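You operate a simulated robot arm through the tools that you are given. There is no shell and no other tool.

You are at the controls of a simulated two-armed robot. One attempt, no reset.

TASK
Take both weights and the bar off the load stand.
Fine: POWER off, then guard down; weights into the tray before the knob is loosened; the bar on its black pads. Set down upright: silver bar.
Where things are to end (x, y in the base frame): weight within 30 mm of [600, 390]; weight within 30 mm of [690, 390].

It is judged by the outcome, as a careful person would: the job done as asked, and still so three seconds after it is handed in. It fails if anything else is knocked over, pushed out of place, dropped, spilled or broken.

THE ROBOT
Two 6-joint arms with two-finger parallel grippers on one trunk that stands fixed in place. Base frame: the origin is at the foot of the trunk, x ahead of it, y to its left, z up. Readings come in mm, rad, newtons and seconds.
The left shoulder is at [50, 170, 1317], the right one opposite. Each reaches about 1092 mm from its shoulder. Payload 1.57 kg a hand.
The TCP of each hand is the grasp point between the finger pads, 30 mm short of the fingertips. In the tool frame z runs along the fingers and y along their closing line. Largest opening 80 mm; finger width 17, thickness 12; the body of the gripper, 40 by 82 mm, starts 80 mm behind the TCP.
Orientation is that of the tool frame in the base frame, as [roll, pitch, yaw] about the fixed x, y, z axes, in that order (R = Rz(yaw) Ry(pitch) Rx(roll)). With the fingers straight down and closing along the base's y, the tool's x points along the base's -x, its y along +y and its z along -z.

THE INTERFACE
- The arms move only by the tool play_rows. It takes "left_moves", "right_moves" or both (then of equal length, played together; a hand with none holds still); each is a list of rows, each a list of 7 numbers: the shift along the tool's x, y, z in mm, then the turn, a rotation vector about the tool's x, y, z in rad, then the closure in counts, from 0 (fully open) to 255 (shut). In form: [[x, y, z, ax, ay, az, claw], ...]. A call has 1 to 20 rows; each row shifts and turns the commanded pose from where the row before left it, along the tool's axes as they then stand. Rows are played at 5 a second. More than 50 mm and 0.15 rad between two rows, or a gripper value outside its range, and nothing of the call is played. A pose out of reach is approached as far as the arm can. The call stops where the force on the tool passes 40 N (or 10 N more than at its start, if that is more) or the arm is blocked; 0.2 s more then pass. Each finger travels about 45 mm/s and halts on what it meets, pressing with about 37 N; the grip force reading is that of the motor and also rises with nothing between the fingers. The clock runs only during rows and for 0.2 s after the last one: add rows that do not move to give the fingers time. It gives the time, the measured TCP pose, the force on the tool (base axes), the opening and the grip force at its end, in the units of the frame above (readings bear some noise), with the torque about the TCP (base axes, N m) and any sound that the robot's microphone picked up.
- Cameras (640 x 400 px; columns grow to the right, rows downward): "scene" is now at [27.5, 26.3, 1885.8]; the picture's right is [0.37, -0.93, 0.00], its down [-0.75, -0.31, -0.58] and it looks along [0.54, 0.22, -0.81] (base axes); focal length 360 px, centre (320, 200). "left" rides on the left gripper at [72, 7, -122] in its tool frame; the picture's right is [-0.09, 1.00, 0.00], its down [-0.84, -0.08, -0.54] and it looks along [-0.54, -0.05, 0.84] (tool axes); focal length 238 px, centre (320, 200). "right" rides on the right gripper at [72, -7, -122] in its tool frame; the picture's right is [0.09, 1.00, 0.00], its down [-0.84, 0.08, -0.54] and it looks along [-0.54, 0.05, 0.84] (tool axes); focal length 238 px, centre (320, 200). There is no depth. A picture from a camera that has moved, and an enlarged one, comes with that camera's place and axes in the base frame and with its lens. The place of the scene camera against the robot may be out by one fixed shift of up to 12 mm in any direction.
- get_image(camera): a new picture of that camera. It takes no simulated time.
- raise_lower(by): slides the trunk up (or, below 0, down) by that many mm; the arms and the scene camera ride with it, the base frame stays. It gives what a move gives, with no picture.
- aim_head(pan, tilt): turns the head with the scene camera to pan (to the left, within 1.501 rad either way) and tilt (down, from -0.506 to 1.204), counted from straight ahead of the robot. It gives what a move gives.
- enlarge(camera, box): a new picture of the part [left, top, right, bottom] of that camera's present view, enlarged. It takes no simulated time.
- hand_in(): hands the job in; it is judged then, once.

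Places have to be worked out from the pictures, the camera data and where the tool is seen. Open the grippers and draw the arms clear of the work before you hand the job in, unless the task says otherwise.

The tools are called after ">>>" as name(argument=value, ...) on one line, values as JSON. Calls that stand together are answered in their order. play_rows: Moves the arms, as the interface text tells. Its arguments: {"type":"object","properties":{"left_moves":{"type":"array"},"right_moves":{"type":"array"}},"required":[]} The other tools are called the same way: raise_lower (by) slides the trunk up or down; aim_head (pan, tilt) turns the head that bears the scene camera; get_image (camera) takes a picture; enlarge (camera, box) takes an enlarged picture of a part of a camera's view; hand_in () hands the job in.

At the start:

```text
t: 0.0
left_eef_pos: [490.5, 380.1, 1206.4]
left_orientation: [3.141, -0.001, -3.141]
left_wrist_force: [-0.2, 0.3, 0.4]
left_torque: [-0.02, -0.04, 0.03]
left_gripper_width: 79.7
left_gripper_force: 0.1
right_eef_pos: [655.3, 11.6, 1205.9]
right_orientation: [-3.141, 0.002, 3.141]
right_wrist_force: [-0.1, -0.5, 0.3]
right_torque: [-0.03, -0.01, 0.0]
right_gripper_width: 79.9
right_gripper_force: 0.0
trunk travel left (down, up): [-932.0, 38.0]
head pan, tilt: [0.384, 0.951]
```

scene: 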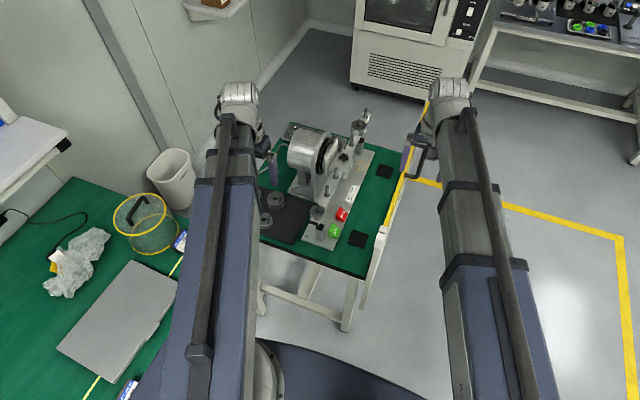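
right: 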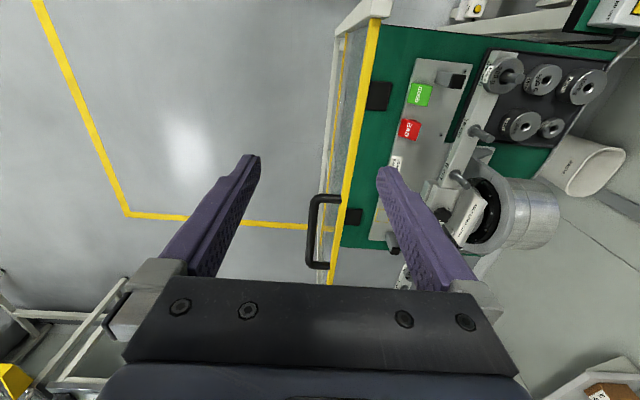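
left: 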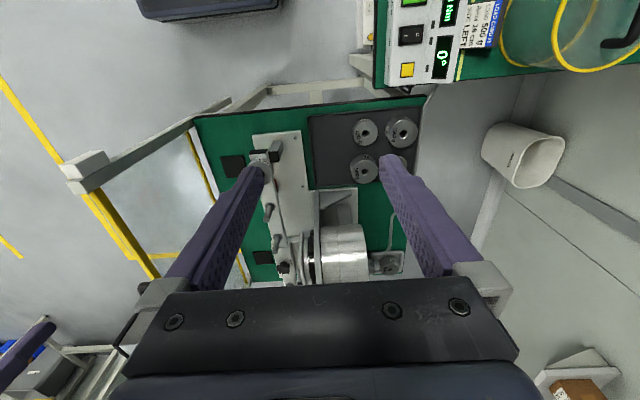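

I'll start with close looks at the bench from all cameras to identify the stand, guard, weights, tray and pads.

>>> enlarge(camera="scene", box=[240, 90, 420, 280])

>>> enlarge(camera="right", box=[300, 20, 640, 300])

>>> enlarge(camera="left", box=[180, 80, 440, 300])

>>> enlarge(camera="left", box=[340, 0, 640, 120])

```text
2.11 times, centred on (330, 185) of scene
camera zoom: at [27.5, 26.3, 1885.8], right [0.37, -0.93, 0.0], down [-0.75, -0.31, -0.58], along [0.54, 0.22, -0.81], focal length 758 px, centre (299, 232)
```

zoom: 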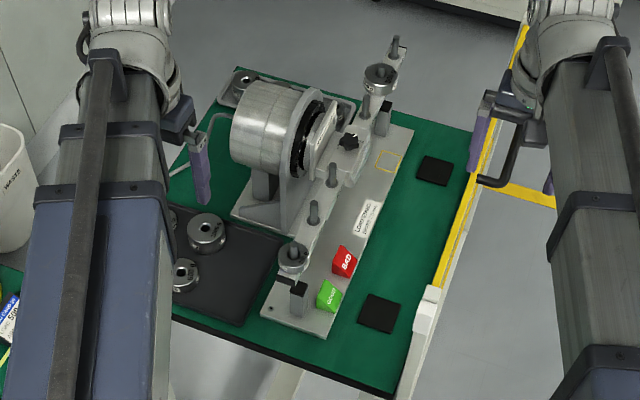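

```text
1.43 times, centred on (470, 160) of right
camera zoom: at [583.6, 4.9, 1329.2], right [-0.09, 1.0, 0.0], down [0.84, 0.08, 0.54], along [0.54, 0.05, -0.84], focal length 340 px, centre (106, 257)
```

zoom: 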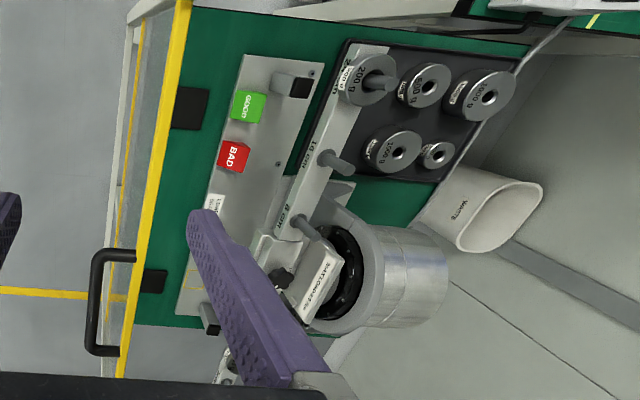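

```text
1.82 times, centred on (310, 190) of left
camera zoom: at [419.1, 385.9, 1328.8], right [0.09, 1.0, 0.0], down [0.84, -0.08, 0.54], along [0.54, -0.05, -0.84], focal length 433 px, centre (338, 218)
```

zoom: 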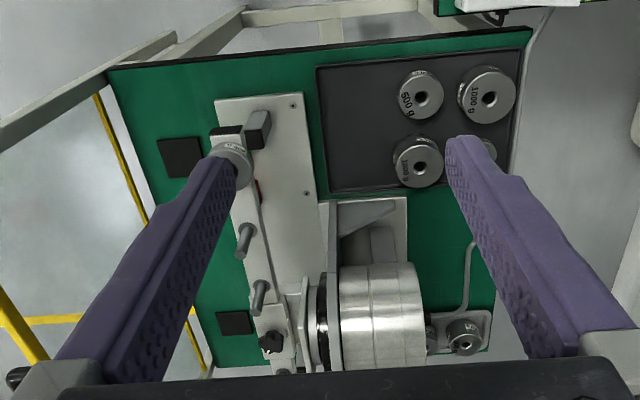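

```text
2.13 times, centred on (490, 60) of left
camera zoom: at [419.1, 385.9, 1328.8], right [0.09, 1.0, 0.0], down [0.84, -0.08, 0.54], along [0.54, -0.05, -0.84], focal length 508 px, centre (-43, 499)
```

zoom: 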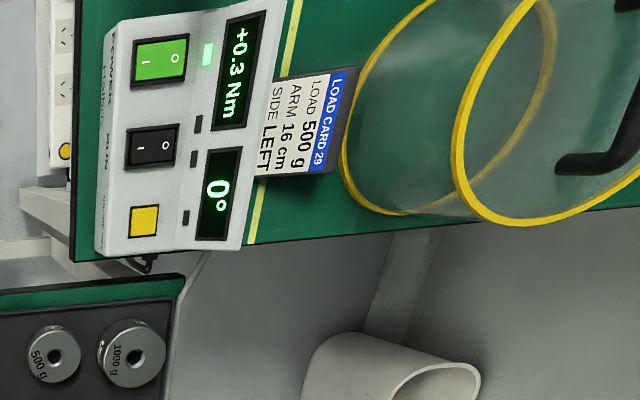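

Stereo puts the weights' tops in the tray at about z 780, so the stand bench is near z 740. I'll look over the left bench with the power box and the guard next.

>>> aim_head(pan=0.9, tilt=0.95)

>>> get_image(camera="scene")

>>> enlarge(camera="scene", box=[220, 100, 440, 240])

```text
t: 0.9
left_eef_pos: [491.8, 379.5, 1207.6]
left_orientation: [3.141, 0.0, -3.14]
left_wrist_force: [0.0, -0.4, 0.1]
left_torque: [0.0, 0.01, 0.03]
left_gripper_width: 80.0
left_gripper_force: 0.0
right_eef_pos: [654.6, 11.6, 1205.7]
right_orientation: [3.141, 0.0, 3.14]
right_wrist_force: [0.2, 0.2, 0.5]
right_torque: [0.0, -0.01, 0.02]
right_gripper_width: 79.9
right_gripper_force: 0.0
trunk travel left (down, up): [-932.0, 38.0]
head pan, tilt: [0.901, 0.949]
```

```text
taken
camera scene: at [5.4, 56.0, 1885.9], right [0.78, -0.62, 0.0], down [-0.51, -0.64, -0.58], along [0.36, 0.46, -0.81], focal length 360 px, centre (320, 200)
```

scene: 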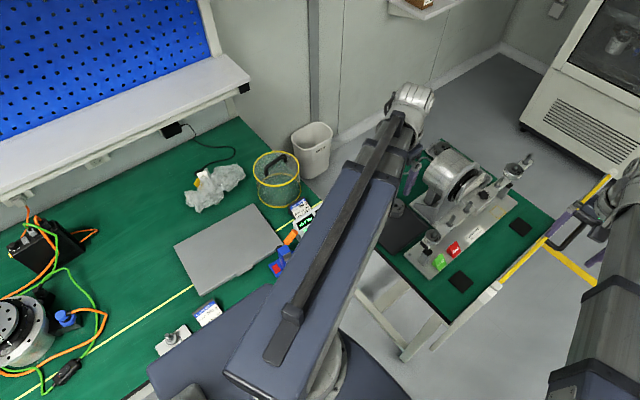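

```text
2.86 times, centred on (330, 170) of scene
camera zoom: at [5.4, 56.0, 1885.9], right [0.78, -0.62, 0.0], down [-0.51, -0.64, -0.58], along [0.36, 0.46, -0.81], focal length 1029 px, centre (291, 286)
```

zoom: 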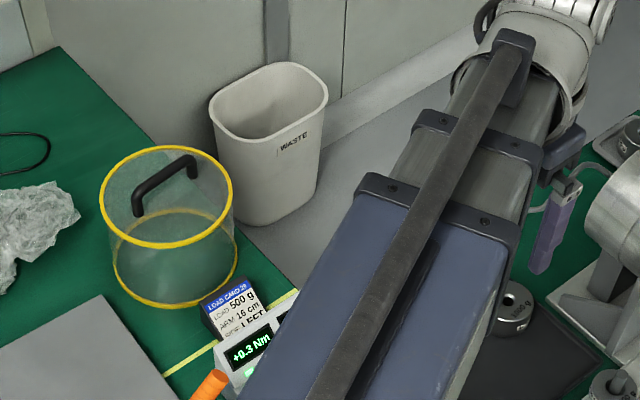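

The control box reads +0.3 Nm with POWER lit. Now I look closer at the yellow-edged panel with the handle at the right side of the stand bench.

>>> aim_head(pan=0.1, tilt=0.95)

>>> get_image(camera="scene")

>>> enlarge(camera="right", box=[280, 0, 440, 300])

>>> enlarge(camera="left", box=[40, 80, 260, 300])

```text
t: 2.1
left_eef_pos: [490.8, 380.3, 1206.7]
left_orientation: [3.14, 0.001, 3.142]
left_wrist_force: [0.3, -0.1, 0.1]
left_torque: [0.04, 0.01, -0.02]
left_gripper_width: 79.9
left_gripper_force: 0.2
right_eef_pos: [656.3, 11.5, 1207.0]
right_orientation: [-3.141, 0.001, -3.14]
right_wrist_force: [-0.5, -0.7, 0.1]
right_torque: [0.0, 0.02, 0.02]
right_gripper_width: 79.9
right_gripper_force: 0.1
trunk travel left (down, up): [-932.0, 38.0]
head pan, tilt: [0.099, 0.949]
```

```text
taken
camera scene: at [32.5, 6.4, 1885.9], right [0.1, -0.99, 0.0], down [-0.81, -0.08, -0.58], along [0.58, 0.06, -0.81], focal length 360 px, centre (320, 200)
```

scene: 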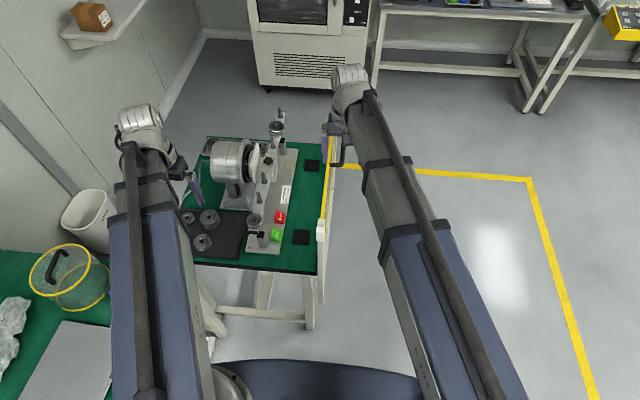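

```text
1.33 times, centred on (360, 150) of right
camera zoom: at [583.6, 4.9, 1329.2], right [-0.09, 1.0, 0.0], down [0.84, 0.08, 0.54], along [0.54, 0.05, -0.84], focal length 318 px, centre (267, 267)
```

zoom: 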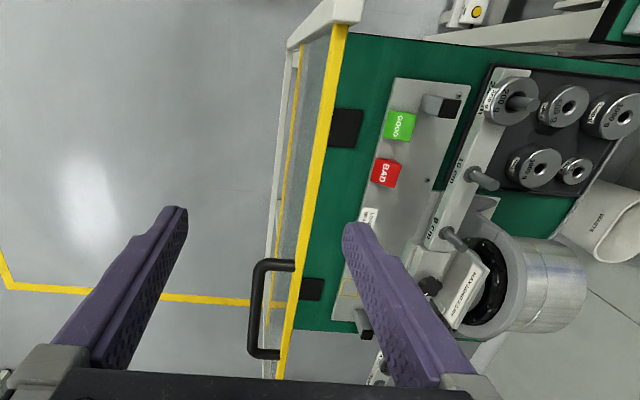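

```text
1.82 times, centred on (150, 190) of left
camera zoom: at [419.1, 385.9, 1328.8], right [0.09, 1.0, 0.0], down [0.84, -0.08, 0.54], along [0.54, -0.05, -0.84], focal length 433 px, centre (629, 218)
```

zoom: 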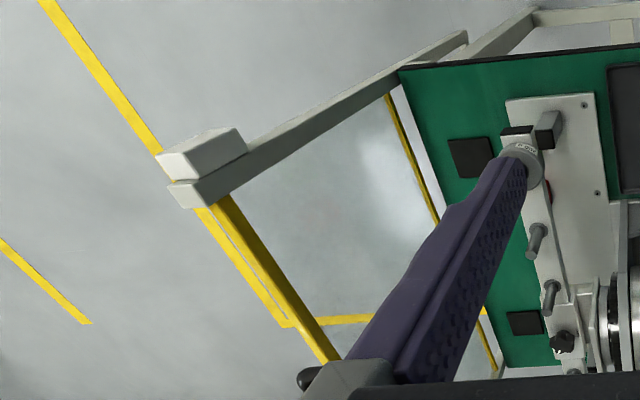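

The guard is a clear pane sliding between two posts on the −y side of the bench (top ≈ z 1010) with a U handle outside. I'll bring the left hand over toward the control box for a better view and draw the right hand away from the guard.

>>> play_rows(left_moves=[[25, 28, 17, 0, 0, 0, 0], [25, 28, 17, 0, 0, 0, 0], [25, 28, 17, 0, 0, 0, 0], [25, 28, 17, 0, 0, 0, 0], [25, 28, 17, 0, 0, 0, 0], [25, 28, 17, 0, 0, 0, 0]], right_moves=[[0, -30, 0, 0, 0, 0, 0], [0, -30, 0, 0, 0, 0, 0], [0, -30, 0, 0, 0, 0, 0], [0, -30, 0, 0, 0, 0, 0], [0, -30, 0, 0, 0, 0, 0], [0, -30, 0, 0, 0, 0, 0]])

>>> get_image(camera="left")

>>> get_image(camera="right")

>>> get_image(camera="scene")

```text
t: 3.5
left_eef_pos: [339.3, 547.6, 1206.5]
left_orientation: [3.141, 0.0, -3.141]
left_wrist_force: [-0.2, -0.5, 0.2]
left_torque: [0.02, -0.03, -0.04]
left_gripper_width: 80.0
left_gripper_force: 0.0
left hand out of reach, approached as far as the arm can: row 1, 2, 3, 4, 5, 6
right_eef_pos: [653.6, -170.0, 1206.9]
right_orientation: [-3.141, 0.0, -3.14]
right_wrist_force: [-0.1, -0.6, 0.5]
right_torque: [0.01, -0.02, -0.04]
right_gripper_width: 80.0
right_gripper_force: 0.1
trunk travel left (down, up): [-932.0, 38.0]
head pan, tilt: [0.099, 0.949]
```

```text
taken
camera left: at [267.4, 554.6, 1328.9], right [0.09, 1.0, 0.0], down [0.84, -0.08, 0.54], along [0.54, -0.05, -0.84], focal length 238 px, centre (320, 200)
```

left: 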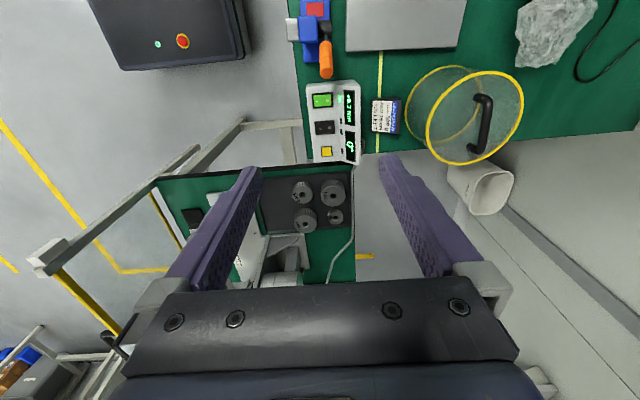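

```text
taken
camera right: at [582.8, -176.3, 1329.4], right [-0.09, 1.0, 0.0], down [0.84, 0.08, 0.54], along [0.54, 0.05, -0.84], focal length 238 px, centre (320, 200)
```

right: 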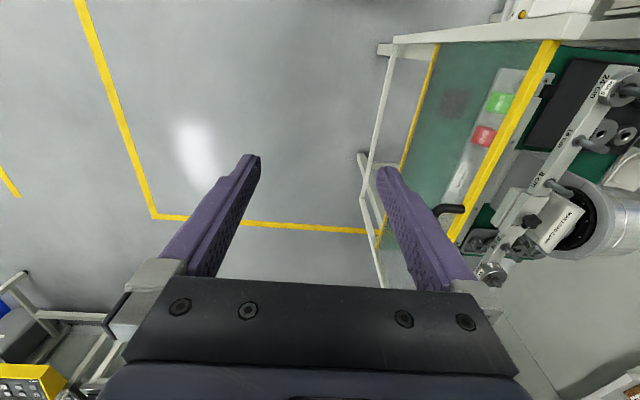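

```text
taken
camera scene: at [31.9, 6.1, 1885.9], right [0.1, -1.0, 0.0], down [-0.81, -0.08, -0.58], along [0.58, 0.06, -0.81], focal length 360 px, centre (320, 200)
```

scene: 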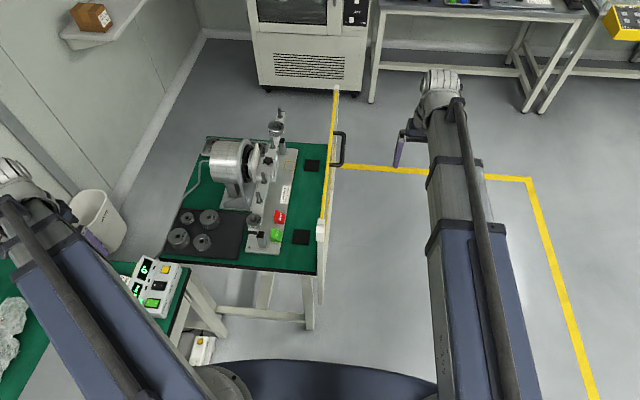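

The POWER rocker triangulates to about (358, 551, ~820). The left hand can't go lower with the shoulder this high, so I slide the trunk down 200 mm; both hands stay well above anything beneath.

>>> raise_lower(by=-200)

>>> get_image(camera="left")

>>> get_image(camera="right")

>>> get_image(camera="scene")

```text
t: 5.6
left_eef_pos: [340.6, 549.6, 1008.1]
left_orientation: [-3.141, 0.0, 3.141]
left_wrist_force: [0.6, 0.3, 0.1]
left_torque: [0.01, 0.0, 0.01]
left_gripper_width: 79.9
left_gripper_force: 0.1
right_eef_pos: [654.0, -169.5, 1007.1]
right_orientation: [-3.141, 0.001, 3.142]
right_wrist_force: [0.5, -0.5, -0.4]
right_torque: [-0.05, -0.02, 0.01]
right_gripper_width: 79.7
right_gripper_force: 0.0
trunk travel left (down, up): [-732.0, 238.0]
head pan, tilt: [0.099, 0.949]
```

```text
taken
camera left: at [268.2, 554.3, 1128.9], right [0.09, 1.0, 0.0], down [0.84, -0.08, 0.54], along [0.54, -0.05, -0.84], focal length 238 px, centre (320, 200)
```

left: 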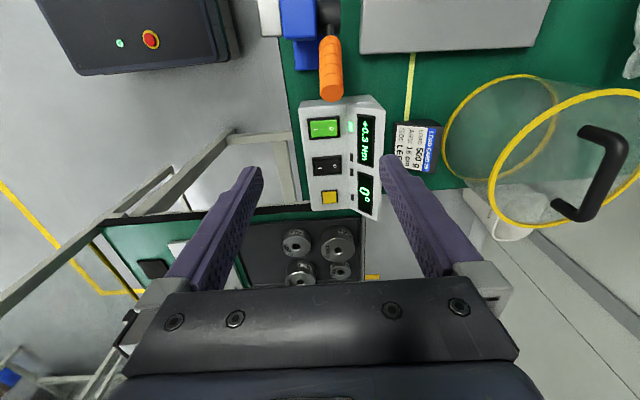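

```text
taken
camera right: at [583.2, -175.7, 1129.3], right [-0.09, 1.0, 0.0], down [0.84, 0.08, 0.54], along [0.54, 0.05, -0.84], focal length 238 px, centre (320, 200)
```

right: 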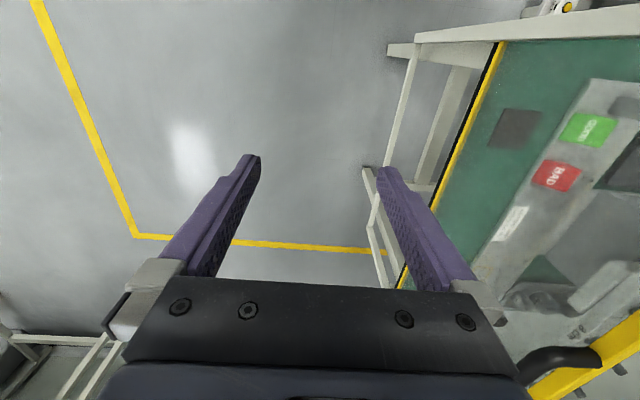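

```text
taken
camera scene: at [32.4, 6.2, 1686.0], right [0.1, -1.0, 0.0], down [-0.81, -0.08, -0.58], along [0.58, 0.06, -0.81], focal length 360 px, centre (320, 200)
```

scene: 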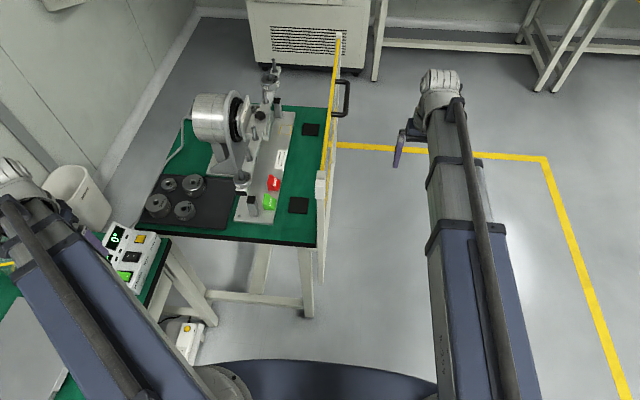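

The box is in clear view; I enlarge it to read the rocker's state and the face shape.

>>> enlarge(camera="left", box=[280, 80, 410, 230])

>>> enlarge(camera="scene", box=[80, 200, 220, 300])

>>> enlarge(camera="scene", box=[140, 30, 370, 250])

```text
2.67 times, centred on (345, 155) of left
camera zoom: at [268.2, 554.3, 1128.9], right [0.09, 1.0, 0.0], down [0.84, -0.08, 0.54], along [0.54, -0.05, -0.84], focal length 636 px, centre (253, 320)
```

zoom: 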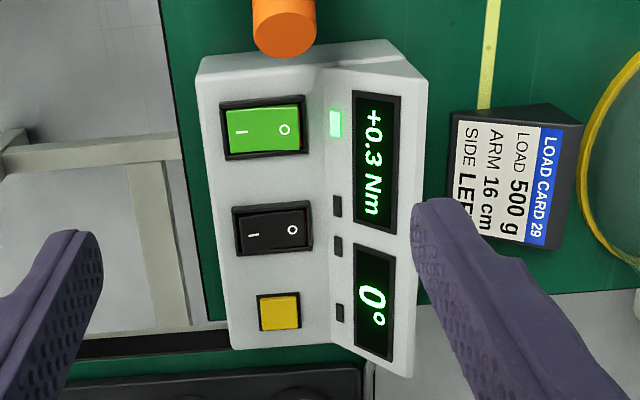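

```text
4.00 times, centred on (150, 250) of scene
camera zoom: at [32.4, 6.2, 1686.0], right [0.1, -1.0, 0.0], down [-0.81, -0.08, -0.58], along [0.58, 0.06, -0.81], focal length 1441 px, centre (1000, 0)
```

zoom: 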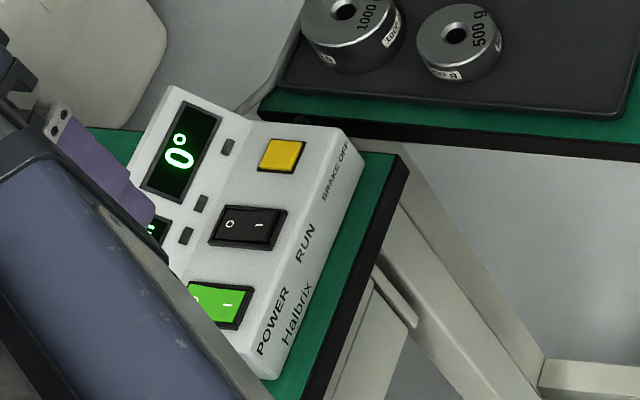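

```text
1.82 times, centred on (255, 140) of scene
camera zoom: at [32.4, 6.2, 1686.0], right [0.1, -1.0, 0.0], down [-0.81, -0.08, -0.58], along [0.58, 0.06, -0.81], focal length 655 px, centre (438, 309)
```

zoom: 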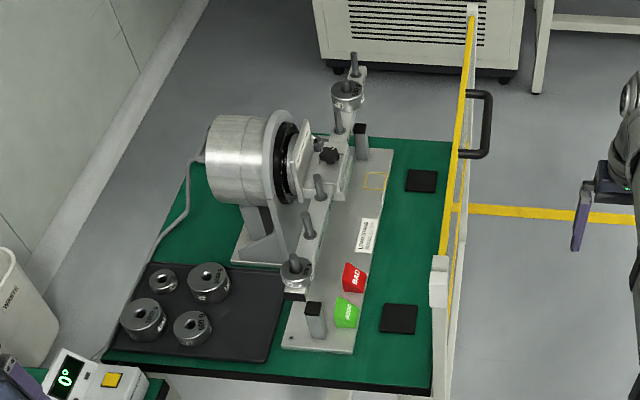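

POWER rocker: "I" on the −y side, "O" on the +y side; O is near (363, 564, 803). I close the left fingers and descend above the O side, stopping well short.

>>> play_rows(left_moves=[[-5, 3, 10, 0, 0, 0, 255], [-5, 3, 30, 0, 0, 0, 255], [-5, 3, 30, 0, 0, 0, 255], [-4, 3, 30, 0, 0, 0, 255], [-3, 2, 20, 0, 0, 0, 255], [0, 0, 0, 0, 0, 0, 255]])

>>> get_image(camera="left")

>>> enlarge(camera="scene", box=[20, 170, 220, 310])

```text
t: 7.0
left_eef_pos: [357.7, 558.0, 1006.9]
left_orientation: [3.14, 0.001, 3.14]
left_wrist_force: [0.7, 0.6, 1.2]
left_torque: [0.0, -0.05, -0.03]
left_gripper_width: 0.0
left_gripper_force: 20.5
left hand out of reach, approached as far as the arm can: row 1, 2, 3, 4, 5
right_eef_pos: [654.6, -169.0, 1006.3]
right_orientation: [-3.14, 0.0, 3.14]
right_wrist_force: [0.4, 0.6, -0.8]
right_torque: [0.01, -0.01, -0.03]
right_gripper_width: 80.1
right_gripper_force: 0.0
trunk travel left (down, up): [-732.0, 238.0]
head pan, tilt: [0.099, 0.949]
```

```text
taken
camera left: at [285.2, 564.2, 1128.8], right [0.09, 1.0, 0.0], down [0.84, -0.08, 0.54], along [0.54, -0.05, -0.84], focal length 238 px, centre (320, 200)
```

left: 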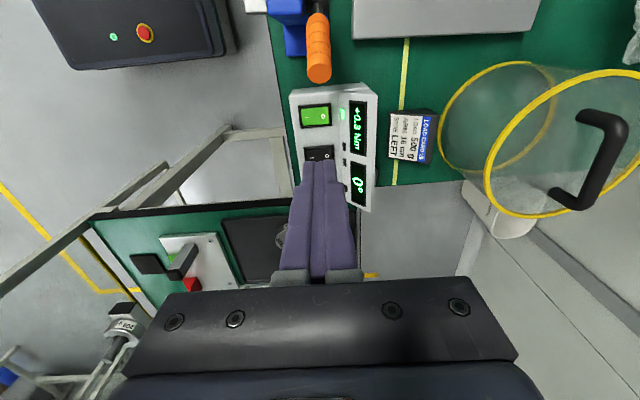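

```text
2.86 times, centred on (120, 240) of scene
camera zoom: at [32.5, 6.3, 1685.9], right [0.1, -1.0, 0.0], down [-0.81, -0.08, -0.58], along [0.58, 0.06, -0.81], focal length 1029 px, centre (891, 86)
```

zoom: 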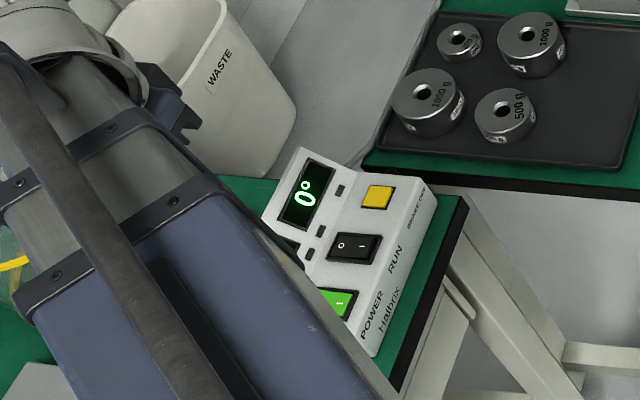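

The left hand tracks x and y but not downward motion. I test how each hand moves vertically: right hand down 40 mm in free space and left hand up 20 mm.

>>> play_rows(left_moves=[[0, 0, -10, 0, 0, 0, 255], [0, 0, -10, 0, 0, 0, 255], [0, 0, 0, 0, 0, 0, 255]], right_moves=[[0, 0, 20, 0, 0, 0, 0], [0, 0, 20, 0, 0, 0, 0], [0, 0, 0, 0, 0, 0, 0]])

```text
t: 7.8
left_eef_pos: [356.9, 559.0, 1007.0]
left_orientation: [3.141, -0.001, 3.141]
left_wrist_force: [-0.5, 0.2, -0.2]
left_torque: [-0.03, -0.03, -0.01]
left_gripper_width: 0.0
left_gripper_force: 21.4
left hand out of reach, approached as far as the arm can: row 1, 2
right_eef_pos: [653.7, -168.9, 1006.3]
right_orientation: [3.141, 0.001, -3.14]
right_wrist_force: [-0.3, -0.1, 0.3]
right_torque: [0.02, 0.01, 0.07]
right_gripper_width: 80.0
right_gripper_force: 0.1
right hand out of reach, approached as far as the arm can: row 1, 2
trunk travel left (down, up): [-732.0, 238.0]
head pan, tilt: [0.099, 0.949]
```

Neither hand moved vertically. I'll test the right hand upward (80 mm command) and a small tilt of it, to learn what the arm can do.

>>> play_rows(right_moves=[[0, 0, -20, 0, 0, 0, 0], [0, 0, -20, 0, 0, 0, 0], [0, 0, -20, 0, 0, 0, 0], [0, 0, -20, 0, 0, 0, 0], [0, 0, 0, 0, 0, 0, 0]])

>>> play_rows(right_moves=[[0, 0, 0, 0, 0.1, 0, 0], [0, 0, 0, 0, 0.1, 0, 0], [0, 0, 0, 0, 0.1, 0, 0], [0, 0, 0, 0, 0, 0, 0]])

>>> play_rows(right_moves=[[0, 0, 0, 0, -0.1, 0, 0], [0, 0, 0, 0, -0.1, 0, 0], [0, 0, 0, 0, -0.1, 0, 0], [0, 0, 0, 0, 0, 0, 0]])

```text
t: 9.0
left_eef_pos: [357.1, 558.4, 1007.4]
left_orientation: [3.141, -0.001, -3.141]
left_wrist_force: [-1.2, -0.9, -0.5]
left_torque: [0.0, 0.0, -0.01]
left_gripper_width: 0.0
left_gripper_force: 21.2
right_eef_pos: [656.0, -170.6, 1007.8]
right_orientation: [3.141, 0.0, 3.14]
right_wrist_force: [0.4, -0.3, 0.2]
right_torque: [0.05, -0.01, 0.04]
right_gripper_width: 80.1
right_gripper_force: 0.0
right hand out of reach, approached as far as the arm can: row 1, 2, 3, 4
trunk travel left (down, up): [-732.0, 238.0]
head pan, tilt: [0.099, 0.949]
```

```text
t: 10.0
left_eef_pos: [357.8, 557.9, 1006.4]
left_orientation: [3.14, 0.0, -3.141]
left_wrist_force: [0.2, -0.3, 0.5]
left_torque: [0.01, 0.02, -0.02]
left_gripper_width: 0.0
left_gripper_force: 20.6
right_eef_pos: [653.3, -171.0, 1016.2]
right_orientation: [3.14, -0.3, -3.141]
right_wrist_force: [0.2, 0.4, 0.0]
right_torque: [-0.02, 0.0, 0.0]
right_gripper_width: 79.9
right_gripper_force: 0.1
right hand out of reach, approached as far as the arm can: row 2, 3
trunk travel left (down, up): [-732.0, 238.0]
head pan, tilt: [0.099, 0.949]
```

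```text
t: 11.0
left_eef_pos: [358.0, 558.8, 1006.8]
left_orientation: [-3.141, 0.0, 3.141]
left_wrist_force: [-0.3, -0.6, 0.8]
left_torque: [0.01, -0.01, 0.01]
left_gripper_width: 0.1
left_gripper_force: 22.1
right_eef_pos: [654.3, -171.5, 1006.4]
right_orientation: [3.141, 0.0, -3.141]
right_wrist_force: [-0.5, 0.0, -0.2]
right_torque: [0.01, 0.0, 0.03]
right_gripper_width: 80.0
right_gripper_force: 0.1
right hand out of reach, approached as far as the arm can: row 1, 2
trunk travel left (down, up): [-732.0, 238.0]
head pan, tilt: [0.099, 0.949]
```

So the arms are planar (SCARA-like): height comes only from the trunk, with small height changes by wrist tilt (wrist ≈ 213 mm above TCP). I place the left fingertips over the O side (363, 564) and lower the trunk 150 mm, leaving ~25 mm above the switch.

>>> play_rows(left_moves=[[-5.5, 5.5, 0, 0, 0, 0, 255], [0, 0, 0, 0, 0, 0, 255]])

>>> raise_lower(by=-150)

>>> enlarge(camera="left", box=[230, 60, 430, 290])

>>> get_image(camera="scene")

>>> get_image(camera="right")

```text
t: 11.6
left_eef_pos: [362.6, 564.7, 1007.1]
left_orientation: [3.141, -0.001, -3.14]
left_wrist_force: [0.0, 0.1, -0.5]
left_torque: [0.0, -0.01, -0.02]
left_gripper_width: 0.1
left_gripper_force: 21.0
right_eef_pos: [652.6, -171.3, 1006.6]
right_orientation: [3.14, 0.001, 3.141]
right_wrist_force: [0.1, 0.2, -0.2]
right_torque: [0.01, -0.02, 0.0]
right_gripper_width: 80.0
right_gripper_force: 0.1
trunk travel left (down, up): [-732.0, 238.0]
head pan, tilt: [0.099, 0.949]
```

```text
t: 13.4
left_eef_pos: [362.9, 564.0, 857.1]
left_orientation: [-3.139, -0.001, 3.139]
left_wrist_force: [-0.4, 0.3, -0.1]
left_torque: [0.0, 0.01, 0.0]
left_gripper_width: 0.0
left_gripper_force: 21.2
right_eef_pos: [653.6, -169.8, 856.1]
right_orientation: [3.14, 0.0, 3.142]
right_wrist_force: [-0.4, 0.0, 1.4]
right_torque: [-0.01, 0.01, -0.04]
right_gripper_width: 79.9
right_gripper_force: 0.1
trunk travel left (down, up): [-582.0, 388.0]
head pan, tilt: [0.099, 0.949]
```

```text
1.74 times, centred on (330, 175) of left
camera zoom: at [290.7, 570.2, 978.9], right [0.09, 1.0, 0.0], down [0.84, -0.08, 0.54], along [0.54, -0.05, -0.84], focal length 414 px, centre (303, 244)
```

zoom: 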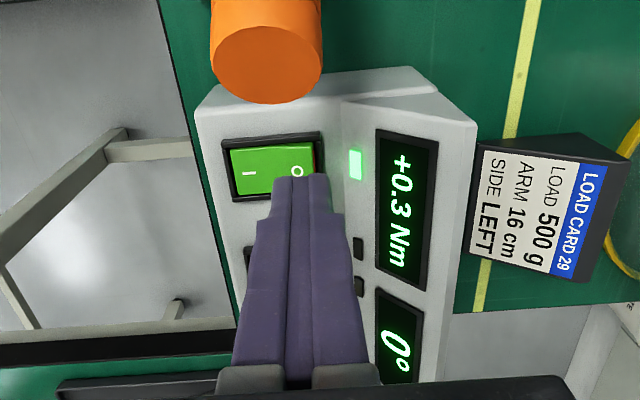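

```text
taken
camera scene: at [32.4, 6.2, 1536.0], right [0.1, -1.0, 0.0], down [-0.81, -0.08, -0.58], along [0.58, 0.06, -0.81], focal length 360 px, centre (320, 200)
```

scene: 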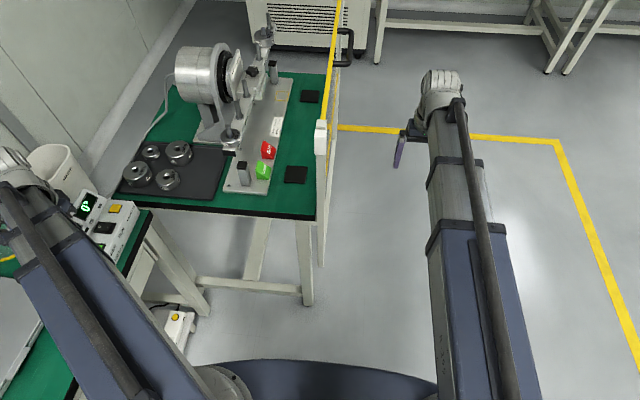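

```text
taken
camera right: at [582.2, -177.1, 979.3], right [-0.09, 1.0, 0.0], down [0.84, 0.08, 0.54], along [0.54, 0.05, -0.84], focal length 238 px, centre (320, 200)
```

right: 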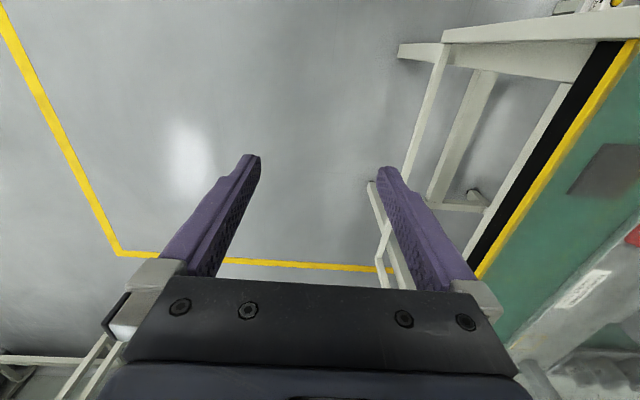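

A tool with an orange handle lies right beside the box, so I check its height with the head camera before descending further.

>>> aim_head(pan=1.0, tilt=0.8)

>>> get_image(camera="scene")

>>> enlarge(camera="scene", box=[240, 180, 460, 340])

```text
t: 14.6
left_eef_pos: [362.7, 564.2, 856.6]
left_orientation: [-3.141, -0.001, -3.14]
left_wrist_force: [0.0, -0.6, 0.3]
left_torque: [0.02, -0.01, -0.01]
left_gripper_width: 0.1
left_gripper_force: 21.1
right_eef_pos: [653.3, -171.4, 856.0]
right_orientation: [3.141, 0.0, 3.141]
right_wrist_force: [-0.1, 0.4, -0.4]
right_torque: [-0.02, 0.01, 0.05]
right_gripper_width: 79.9
right_gripper_force: 0.0
trunk travel left (down, up): [-582.0, 388.0]
head pan, tilt: [1.0, 0.799]
```

```text
taken
camera scene: at [3.8, 66.9, 1547.4], right [0.84, -0.54, 0.0], down [-0.39, -0.6, -0.7], along [0.38, 0.59, -0.72], focal length 360 px, centre (320, 200)
```

scene: 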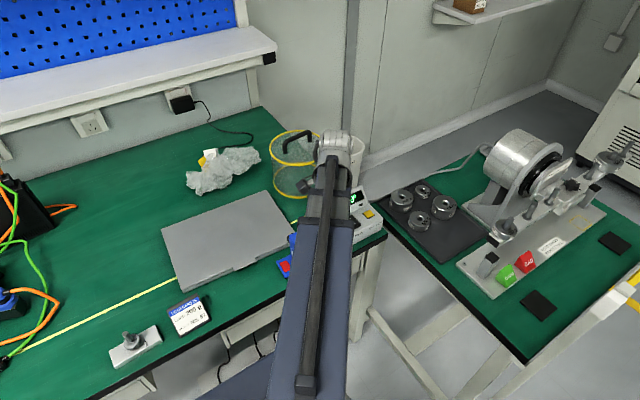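

```text
2.50 times, centred on (350, 260) of scene
camera zoom: at [3.8, 66.9, 1547.4], right [0.84, -0.54, 0.0], down [-0.39, -0.6, -0.7], along [0.38, 0.59, -0.72], focal length 900 px, centre (245, 50)
```

zoom: 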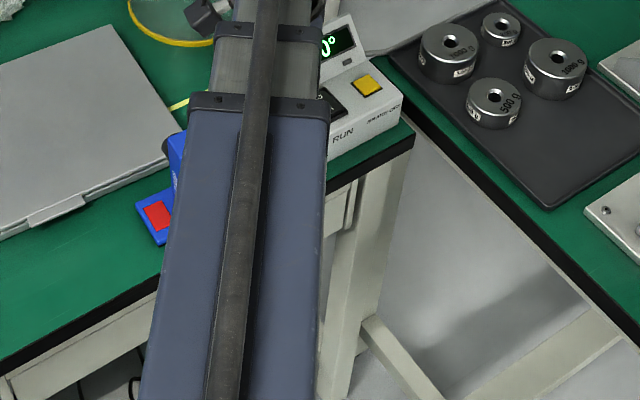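

The orange-handled tool lies low on the bench beside the box, clear of the hand. I lower in small steps onto the O side.

>>> raise_lower(by=-15)

>>> enlarge(camera="left", box=[230, 60, 430, 290])

```text
t: 15.2
left_eef_pos: [363.4, 564.0, 842.1]
left_orientation: [-3.141, 0.0, -3.141]
left_wrist_force: [0.4, -0.2, -0.2]
left_torque: [0.01, 0.01, 0.0]
left_gripper_width: 0.1
left_gripper_force: 21.0
right_eef_pos: [654.1, -170.5, 841.2]
right_orientation: [-3.141, -0.001, -3.141]
right_wrist_force: [0.6, 0.0, -0.4]
right_torque: [-0.01, -0.02, 0.02]
right_gripper_width: 79.8
right_gripper_force: 0.1
trunk travel left (down, up): [-567.0, 403.0]
head pan, tilt: [1.0, 0.799]
```

```text
1.74 times, centred on (330, 175) of left
camera zoom: at [290.7, 570.1, 963.8], right [0.09, 1.0, 0.0], down [0.84, -0.08, 0.54], along [0.54, -0.05, -0.84], focal length 414 px, centre (303, 244)
```

zoom: 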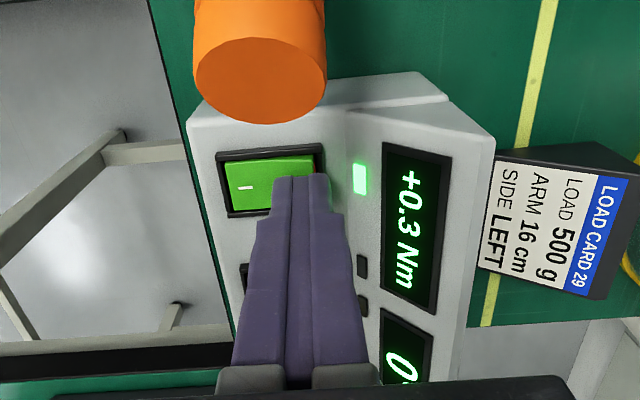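

Comparing views, the orange handle end is actually high (≈(300, 563, 910)), right under the wrist camera. I'll yaw the left hand 90° so its camera side swings to −y over free space; this also makes the fingers' footprint narrower across the rocker.

>>> play_rows(left_moves=[[0, 0, 0, 0, 0, -0.1428, 255], [0, 0, 0, 0, 0, -0.1428, 255], [0, 0, 0, 0, 0, -0.1428, 255], [0, 0, 0, 0, 0, -0.1428, 255], [0, 0, 0, 0, 0, -0.1428, 255], [0, 0, 0, 0, 0, -0.1428, 255], [0, 0, 0, 0, 0, -0.1428, 255], [0, 0, 0, 0, 0, -0.1428, 255], [0, 0, 0, 0, 0, -0.1428, 255], [0, 0, 0, 0, 0, -0.1428, 255], [0, 0, 0, 0, 0, -0.1428, 255], [0, 0, 0, 0, 0, 0, 255]])

>>> get_image(camera="left")

>>> get_image(camera="scene")

```text
t: 17.8
left_eef_pos: [362.4, 563.5, 842.0]
left_orientation: [3.14, 0.0, -1.568]
left_wrist_force: [0.4, 0.1, 0.4]
left_torque: [0.0, 0.0, -0.01]
left_gripper_width: 0.2
left_gripper_force: 21.6
right_eef_pos: [653.8, -171.3, 841.5]
right_orientation: [3.141, 0.0, 3.141]
right_wrist_force: [0.7, -0.5, 1.2]
right_torque: [0.01, 0.0, -0.03]
right_gripper_width: 80.2
right_gripper_force: 0.0
trunk travel left (down, up): [-567.0, 403.0]
head pan, tilt: [1.0, 0.799]
```

```text
taken
camera left: at [355.4, 491.7, 963.8], right [-1.0, 0.09, 0.0], down [0.08, 0.84, 0.54], along [0.05, 0.54, -0.84], focal length 238 px, centre (320, 200)
```

left: 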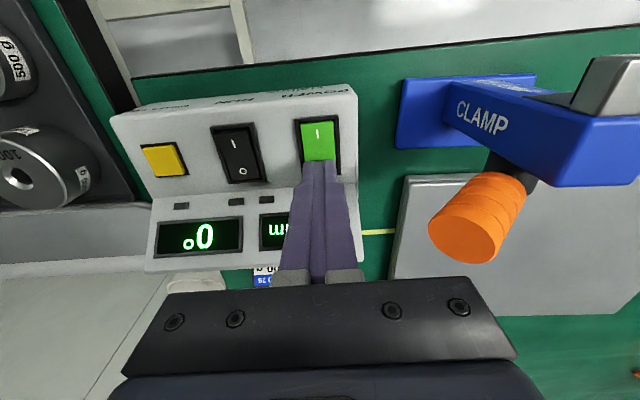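

```text
taken
camera scene: at [3.7, 66.9, 1532.4], right [0.84, -0.54, 0.0], down [-0.39, -0.6, -0.7], along [0.38, 0.59, -0.72], focal length 360 px, centre (320, 200)
```

scene: 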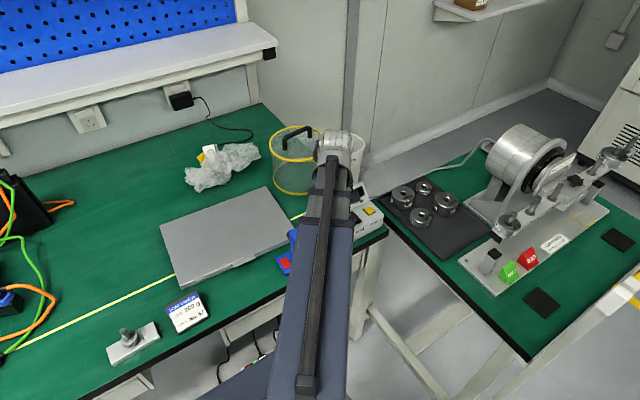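

Clear view: the clamp's handle is beside the hand with a small but sufficient gap. I shift 3 mm in +x and lower in 6-mm steps onto the O end.

>>> play_rows(left_moves=[[0, 3, 0, 0, 0, 0, 255], [0, 0, 0, 0, 0, 0, 255]])

>>> raise_lower(by=-8)

>>> get_image(camera="left")

```text
t: 18.4
left_eef_pos: [359.4, 565.3, 841.2]
left_orientation: [3.141, 0.001, -1.572]
left_wrist_force: [0.4, -0.1, -0.2]
left_torque: [-0.02, -0.03, 0.0]
left_gripper_width: 0.1
left_gripper_force: 21.1
right_eef_pos: [653.6, -171.0, 843.1]
right_orientation: [3.14, 0.001, 3.142]
right_wrist_force: [-0.5, -0.1, 0.5]
right_torque: [-0.01, 0.0, -0.01]
right_gripper_width: 80.3
right_gripper_force: 0.0
trunk travel left (down, up): [-567.0, 403.0]
head pan, tilt: [1.0, 0.799]
```

```text
t: 18.8
left_eef_pos: [359.8, 567.2, 837.7]
left_orientation: [3.141, 0.0, -1.57]
left_wrist_force: [-1.0, -0.2, 17.1]
left_torque: [-0.17, 0.04, -0.04]
left_gripper_width: 0.0
left_gripper_force: 21.2
right_eef_pos: [653.0, -172.4, 838.1]
right_orientation: [-3.141, 0.0, -3.141]
right_wrist_force: [-0.7, 0.4, 0.9]
right_torque: [0.0, 0.03, 0.01]
right_gripper_width: 79.9
right_gripper_force: 0.0
trunk travel left (down, up): [-563.0, 407.0]
head pan, tilt: [1.0, 0.799]
stopped: the force on the tool passed its limit at 48 N (the readings are from after the stop); the commanded pose is now the measured one
```

```text
taken
camera left: at [352.5, 492.2, 960.8], right [-1.0, 0.09, 0.0], down [0.08, 0.84, 0.54], along [0.05, 0.54, -0.84], focal length 238 px, centre (320, 200)
```

left: 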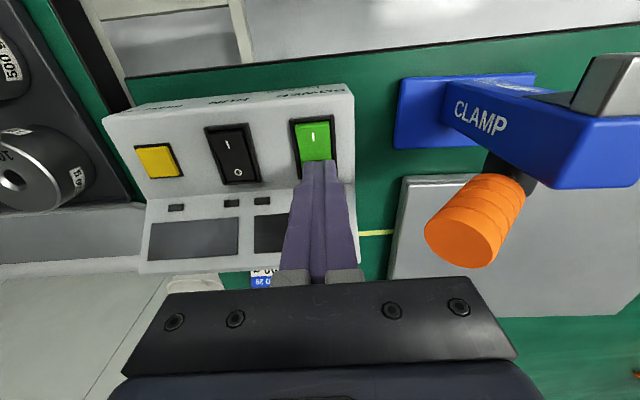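

The displays went dark: POWER is off. Next I raise the trunk 300 mm to lift both hands clear, then turn the head to view the guard and its handle.

>>> raise_lower(by=330)

>>> aim_head(pan=0.1, tilt=0.75)

>>> get_image(camera="left")

>>> get_image(camera="scene")

>>> enlarge(camera="scene", box=[300, 60, 400, 260])

```text
t: 22.1
left_eef_pos: [360.7, 566.0, 1168.3]
left_orientation: [-3.14, 0.002, -1.571]
left_wrist_force: [0.1, 0.1, 0.2]
left_torque: [-0.03, 0.0, -0.02]
left_gripper_width: 0.0
left_gripper_force: 21.6
right_eef_pos: [654.7, -170.8, 1167.7]
right_orientation: [-3.141, 0.0, -3.141]
right_wrist_force: [-0.5, 0.0, 0.0]
right_torque: [0.01, 0.01, -0.01]
right_gripper_width: 80.0
right_gripper_force: 0.0
trunk travel left (down, up): [-893.0, 77.0]
head pan, tilt: [1.0, 0.799]
```

```text
t: 23.3
left_eef_pos: [360.0, 566.8, 1166.9]
left_orientation: [-3.14, 0.0, -1.571]
left_wrist_force: [0.0, 0.2, 0.0]
left_torque: [-0.04, -0.02, 0.01]
left_gripper_width: 0.0
left_gripper_force: 20.9
right_eef_pos: [653.3, -170.2, 1167.7]
right_orientation: [-3.14, -0.001, -3.14]
right_wrist_force: [0.7, 0.3, -0.6]
right_torque: [0.01, 0.02, 0.03]
right_gripper_width: 80.0
right_gripper_force: 0.0
trunk travel left (down, up): [-893.0, 77.0]
head pan, tilt: [0.099, 0.75]
```

```text
taken
camera left: at [353.1, 492.9, 1289.8], right [-1.0, 0.09, 0.0], down [0.08, 0.84, 0.54], along [0.05, 0.54, -0.84], focal length 238 px, centre (320, 200)
```

left: 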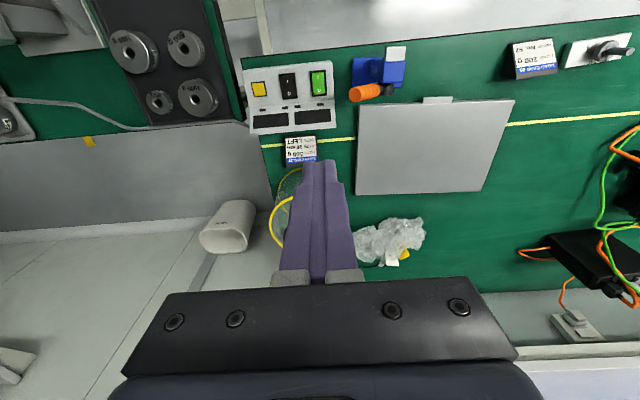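

```text
taken
camera scene: at [42.6, 7.4, 1862.7], right [0.1, -0.99, 0.0], down [-0.68, -0.07, -0.73], along [0.73, 0.07, -0.68], focal length 360 px, centre (320, 200)
```

scene: 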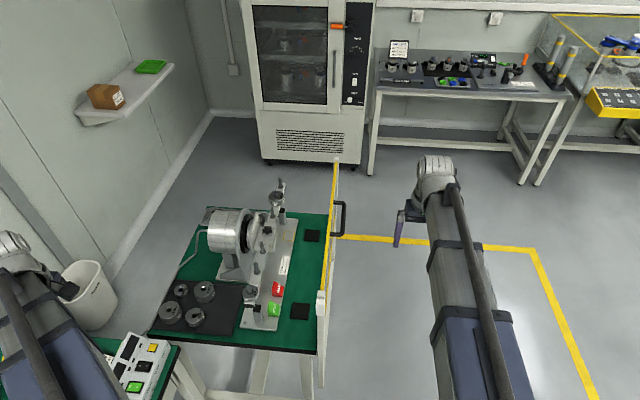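

```text
2.00 times, centred on (350, 160) of scene
camera zoom: at [42.6, 7.4, 1862.7], right [0.1, -0.99, 0.0], down [-0.68, -0.07, -0.73], along [0.73, 0.07, -0.68], focal length 720 px, centre (260, 280)
```

zoom: 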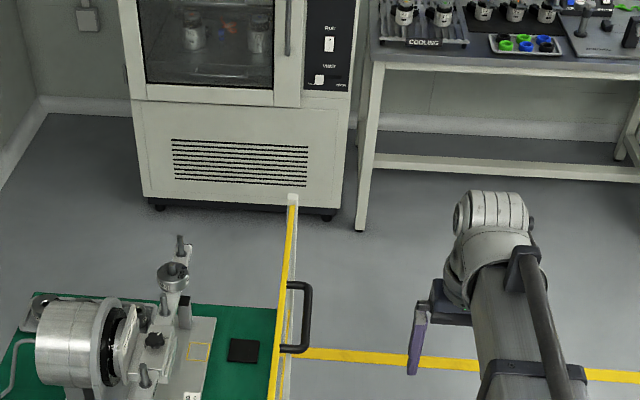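

The guard handle triangulates to a bar along x (≈765–895), y ≈ 11, z ≈ 1050, pane at y ≈ 45–50. I move the right hand above and just outside it for a closer look; the fingers stay ~80 mm higher.

>>> play_rows(right_moves=[[-26, 26, 0, 0, 0, 0, 100], [-26, 26, 0, 0, 0, 0, 178], [-26, 26, 0, 0, 0, 0, 178], [-26, 26, 0, 0, 0, 0, 178], [-26, 26, 0, 0, 0, 0, 178], [-26, 26, 0, 0, 0, 0, 178], [0, 0, 0, 0, 0, 0, 178]])

>>> get_image(camera="right")

>>> get_image(camera="scene")

```text
t: 24.9
left_eef_pos: [360.0, 565.2, 1167.9]
left_orientation: [-3.139, 0.002, -1.57]
left_wrist_force: [0.4, 0.9, 0.0]
left_torque: [0.05, -0.04, -0.01]
left_gripper_width: 0.0
left_gripper_force: 21.4
right_eef_pos: [809.2, -16.0, 1168.1]
right_orientation: [-3.141, 0.001, 3.14]
right_wrist_force: [0.2, 0.8, -0.5]
right_torque: [-0.02, 0.01, 0.0]
right_gripper_width: 24.2
right_gripper_force: 0.1
trunk travel left (down, up): [-893.0, 77.0]
head pan, tilt: [0.099, 0.75]
```

```text
taken
camera right: at [737.5, -22.1, 1290.7], right [-0.09, 1.0, 0.0], down [0.84, 0.08, 0.54], along [0.54, 0.05, -0.84], focal length 238 px, centre (320, 200)
```

right: 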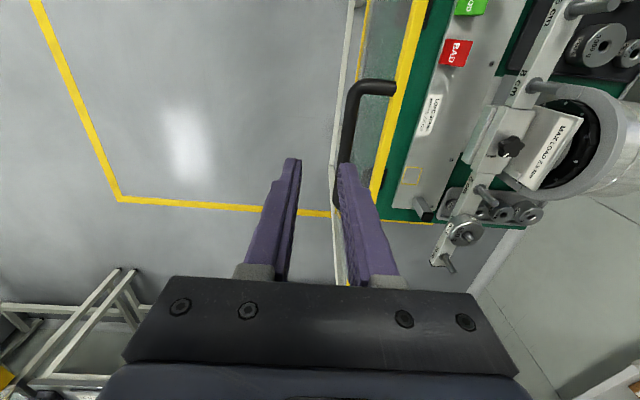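

```text
taken
camera scene: at [42.0, 6.8, 1862.7], right [0.1, -1.0, 0.0], down [-0.68, -0.07, -0.73], along [0.73, 0.07, -0.68], focal length 360 px, centre (320, 200)
```

scene: 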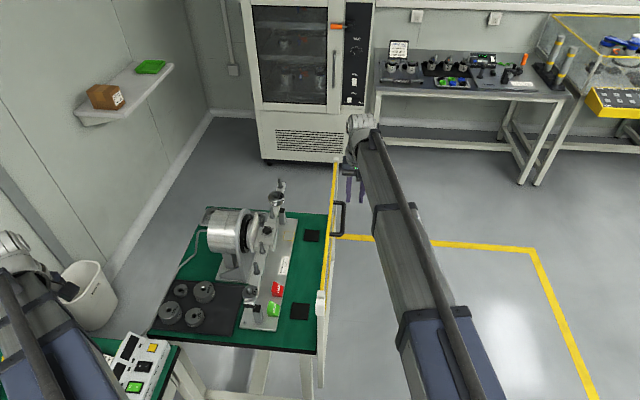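

The handle bar is at y ≈ 12, z ≈ 1042, with ~34 mm between it and the pane. I align the right hand over it with a ~36 mm opening, and move the left hand away from the control box to clear floor space at about (470, 300), since both hands will descend together.

>>> play_rows(left_moves=[[38, -15.7, 0, 0, 0, 0, 255], [38, -15.7, 0, 0, 0, 0, 255], [38, -15.7, 0, 0, 0, 0, 255], [38, -15.7, 0, 0, 0, 0, 255], [38, -15.7, 0, 0, 0, 0, 255], [38, -15.7, 0, 0, 0, 0, 255], [38, -15.7, 0, 0, 0, 0, 255], [0, 0, 0, 0, 0, 0, 255]], right_moves=[[-10, 14, 0, 0, 0, 0, 140], [-11, 14, 0, 0, 0, 0, 140], [0, 0, 0, 0, 0, 0, 140], [0, 0, 0, 0, 0, 0, 140], [0, 0, 0, 0, 0, 0, 140], [0, 0, 0, 0, 0, 0, 140], [0, 0, 0, 0, 0, 0, 140], [0, 0, 0, 0, 0, 0, 140]])

>>> get_image(camera="left")

>>> get_image(camera="right")

>>> get_image(camera="scene")

```text
t: 26.7
left_eef_pos: [470.9, 301.3, 1168.4]
left_orientation: [-3.14, 0.002, -1.57]
left_wrist_force: [0.3, 0.5, 0.4]
left_torque: [0.01, 0.02, 0.07]
left_gripper_width: 0.2
left_gripper_force: 21.5
right_eef_pos: [830.8, 12.9, 1168.4]
right_orientation: [-3.141, -0.001, 3.141]
right_wrist_force: [-0.2, 0.4, 0.9]
right_torque: [0.01, 0.0, 0.03]
right_gripper_width: 35.9
right_gripper_force: 0.1
trunk travel left (down, up): [-893.0, 77.0]
head pan, tilt: [0.099, 0.75]
```

```text
taken
camera left: at [462.6, 228.7, 1289.8], right [-1.0, 0.09, 0.0], down [0.08, 0.84, 0.54], along [0.05, 0.54, -0.84], focal length 238 px, centre (320, 200)
```

left: 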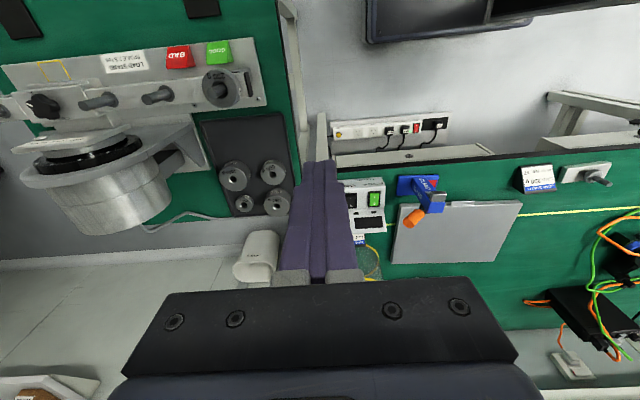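

```text
taken
camera right: at [759.0, 6.9, 1290.5], right [-0.09, 1.0, 0.0], down [0.84, 0.08, 0.54], along [0.54, 0.05, -0.84], focal length 238 px, centre (320, 200)
```

right: 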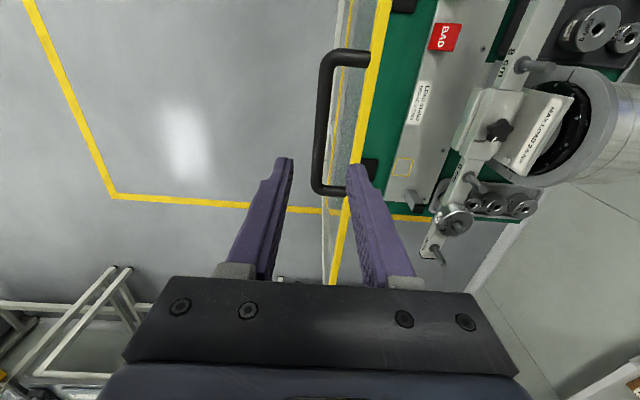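

```text
taken
camera scene: at [42.3, 7.9, 1862.7], right [0.1, -1.0, 0.0], down [-0.68, -0.07, -0.73], along [0.73, 0.07, -0.68], focal length 360 px, centre (320, 200)
```

scene: 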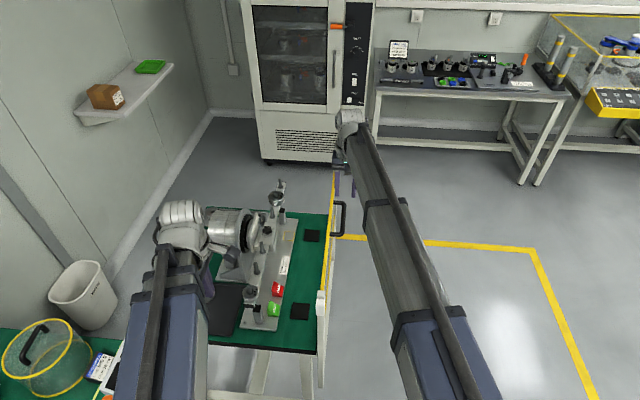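

I zoom into the right wrist view to pin down the handle bar's y and width before descending over it.

>>> enlarge(camera="right", box=[260, 20, 420, 220])

```text
2.00 times, centred on (340, 120) of right
camera zoom: at [759.0, 6.9, 1290.5], right [-0.09, 1.0, 0.0], down [0.84, 0.08, 0.54], along [0.54, 0.05, -0.84], focal length 477 px, centre (280, 360)
```

zoom: 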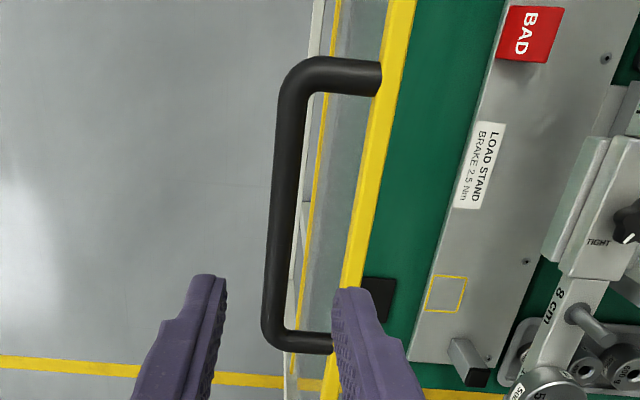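

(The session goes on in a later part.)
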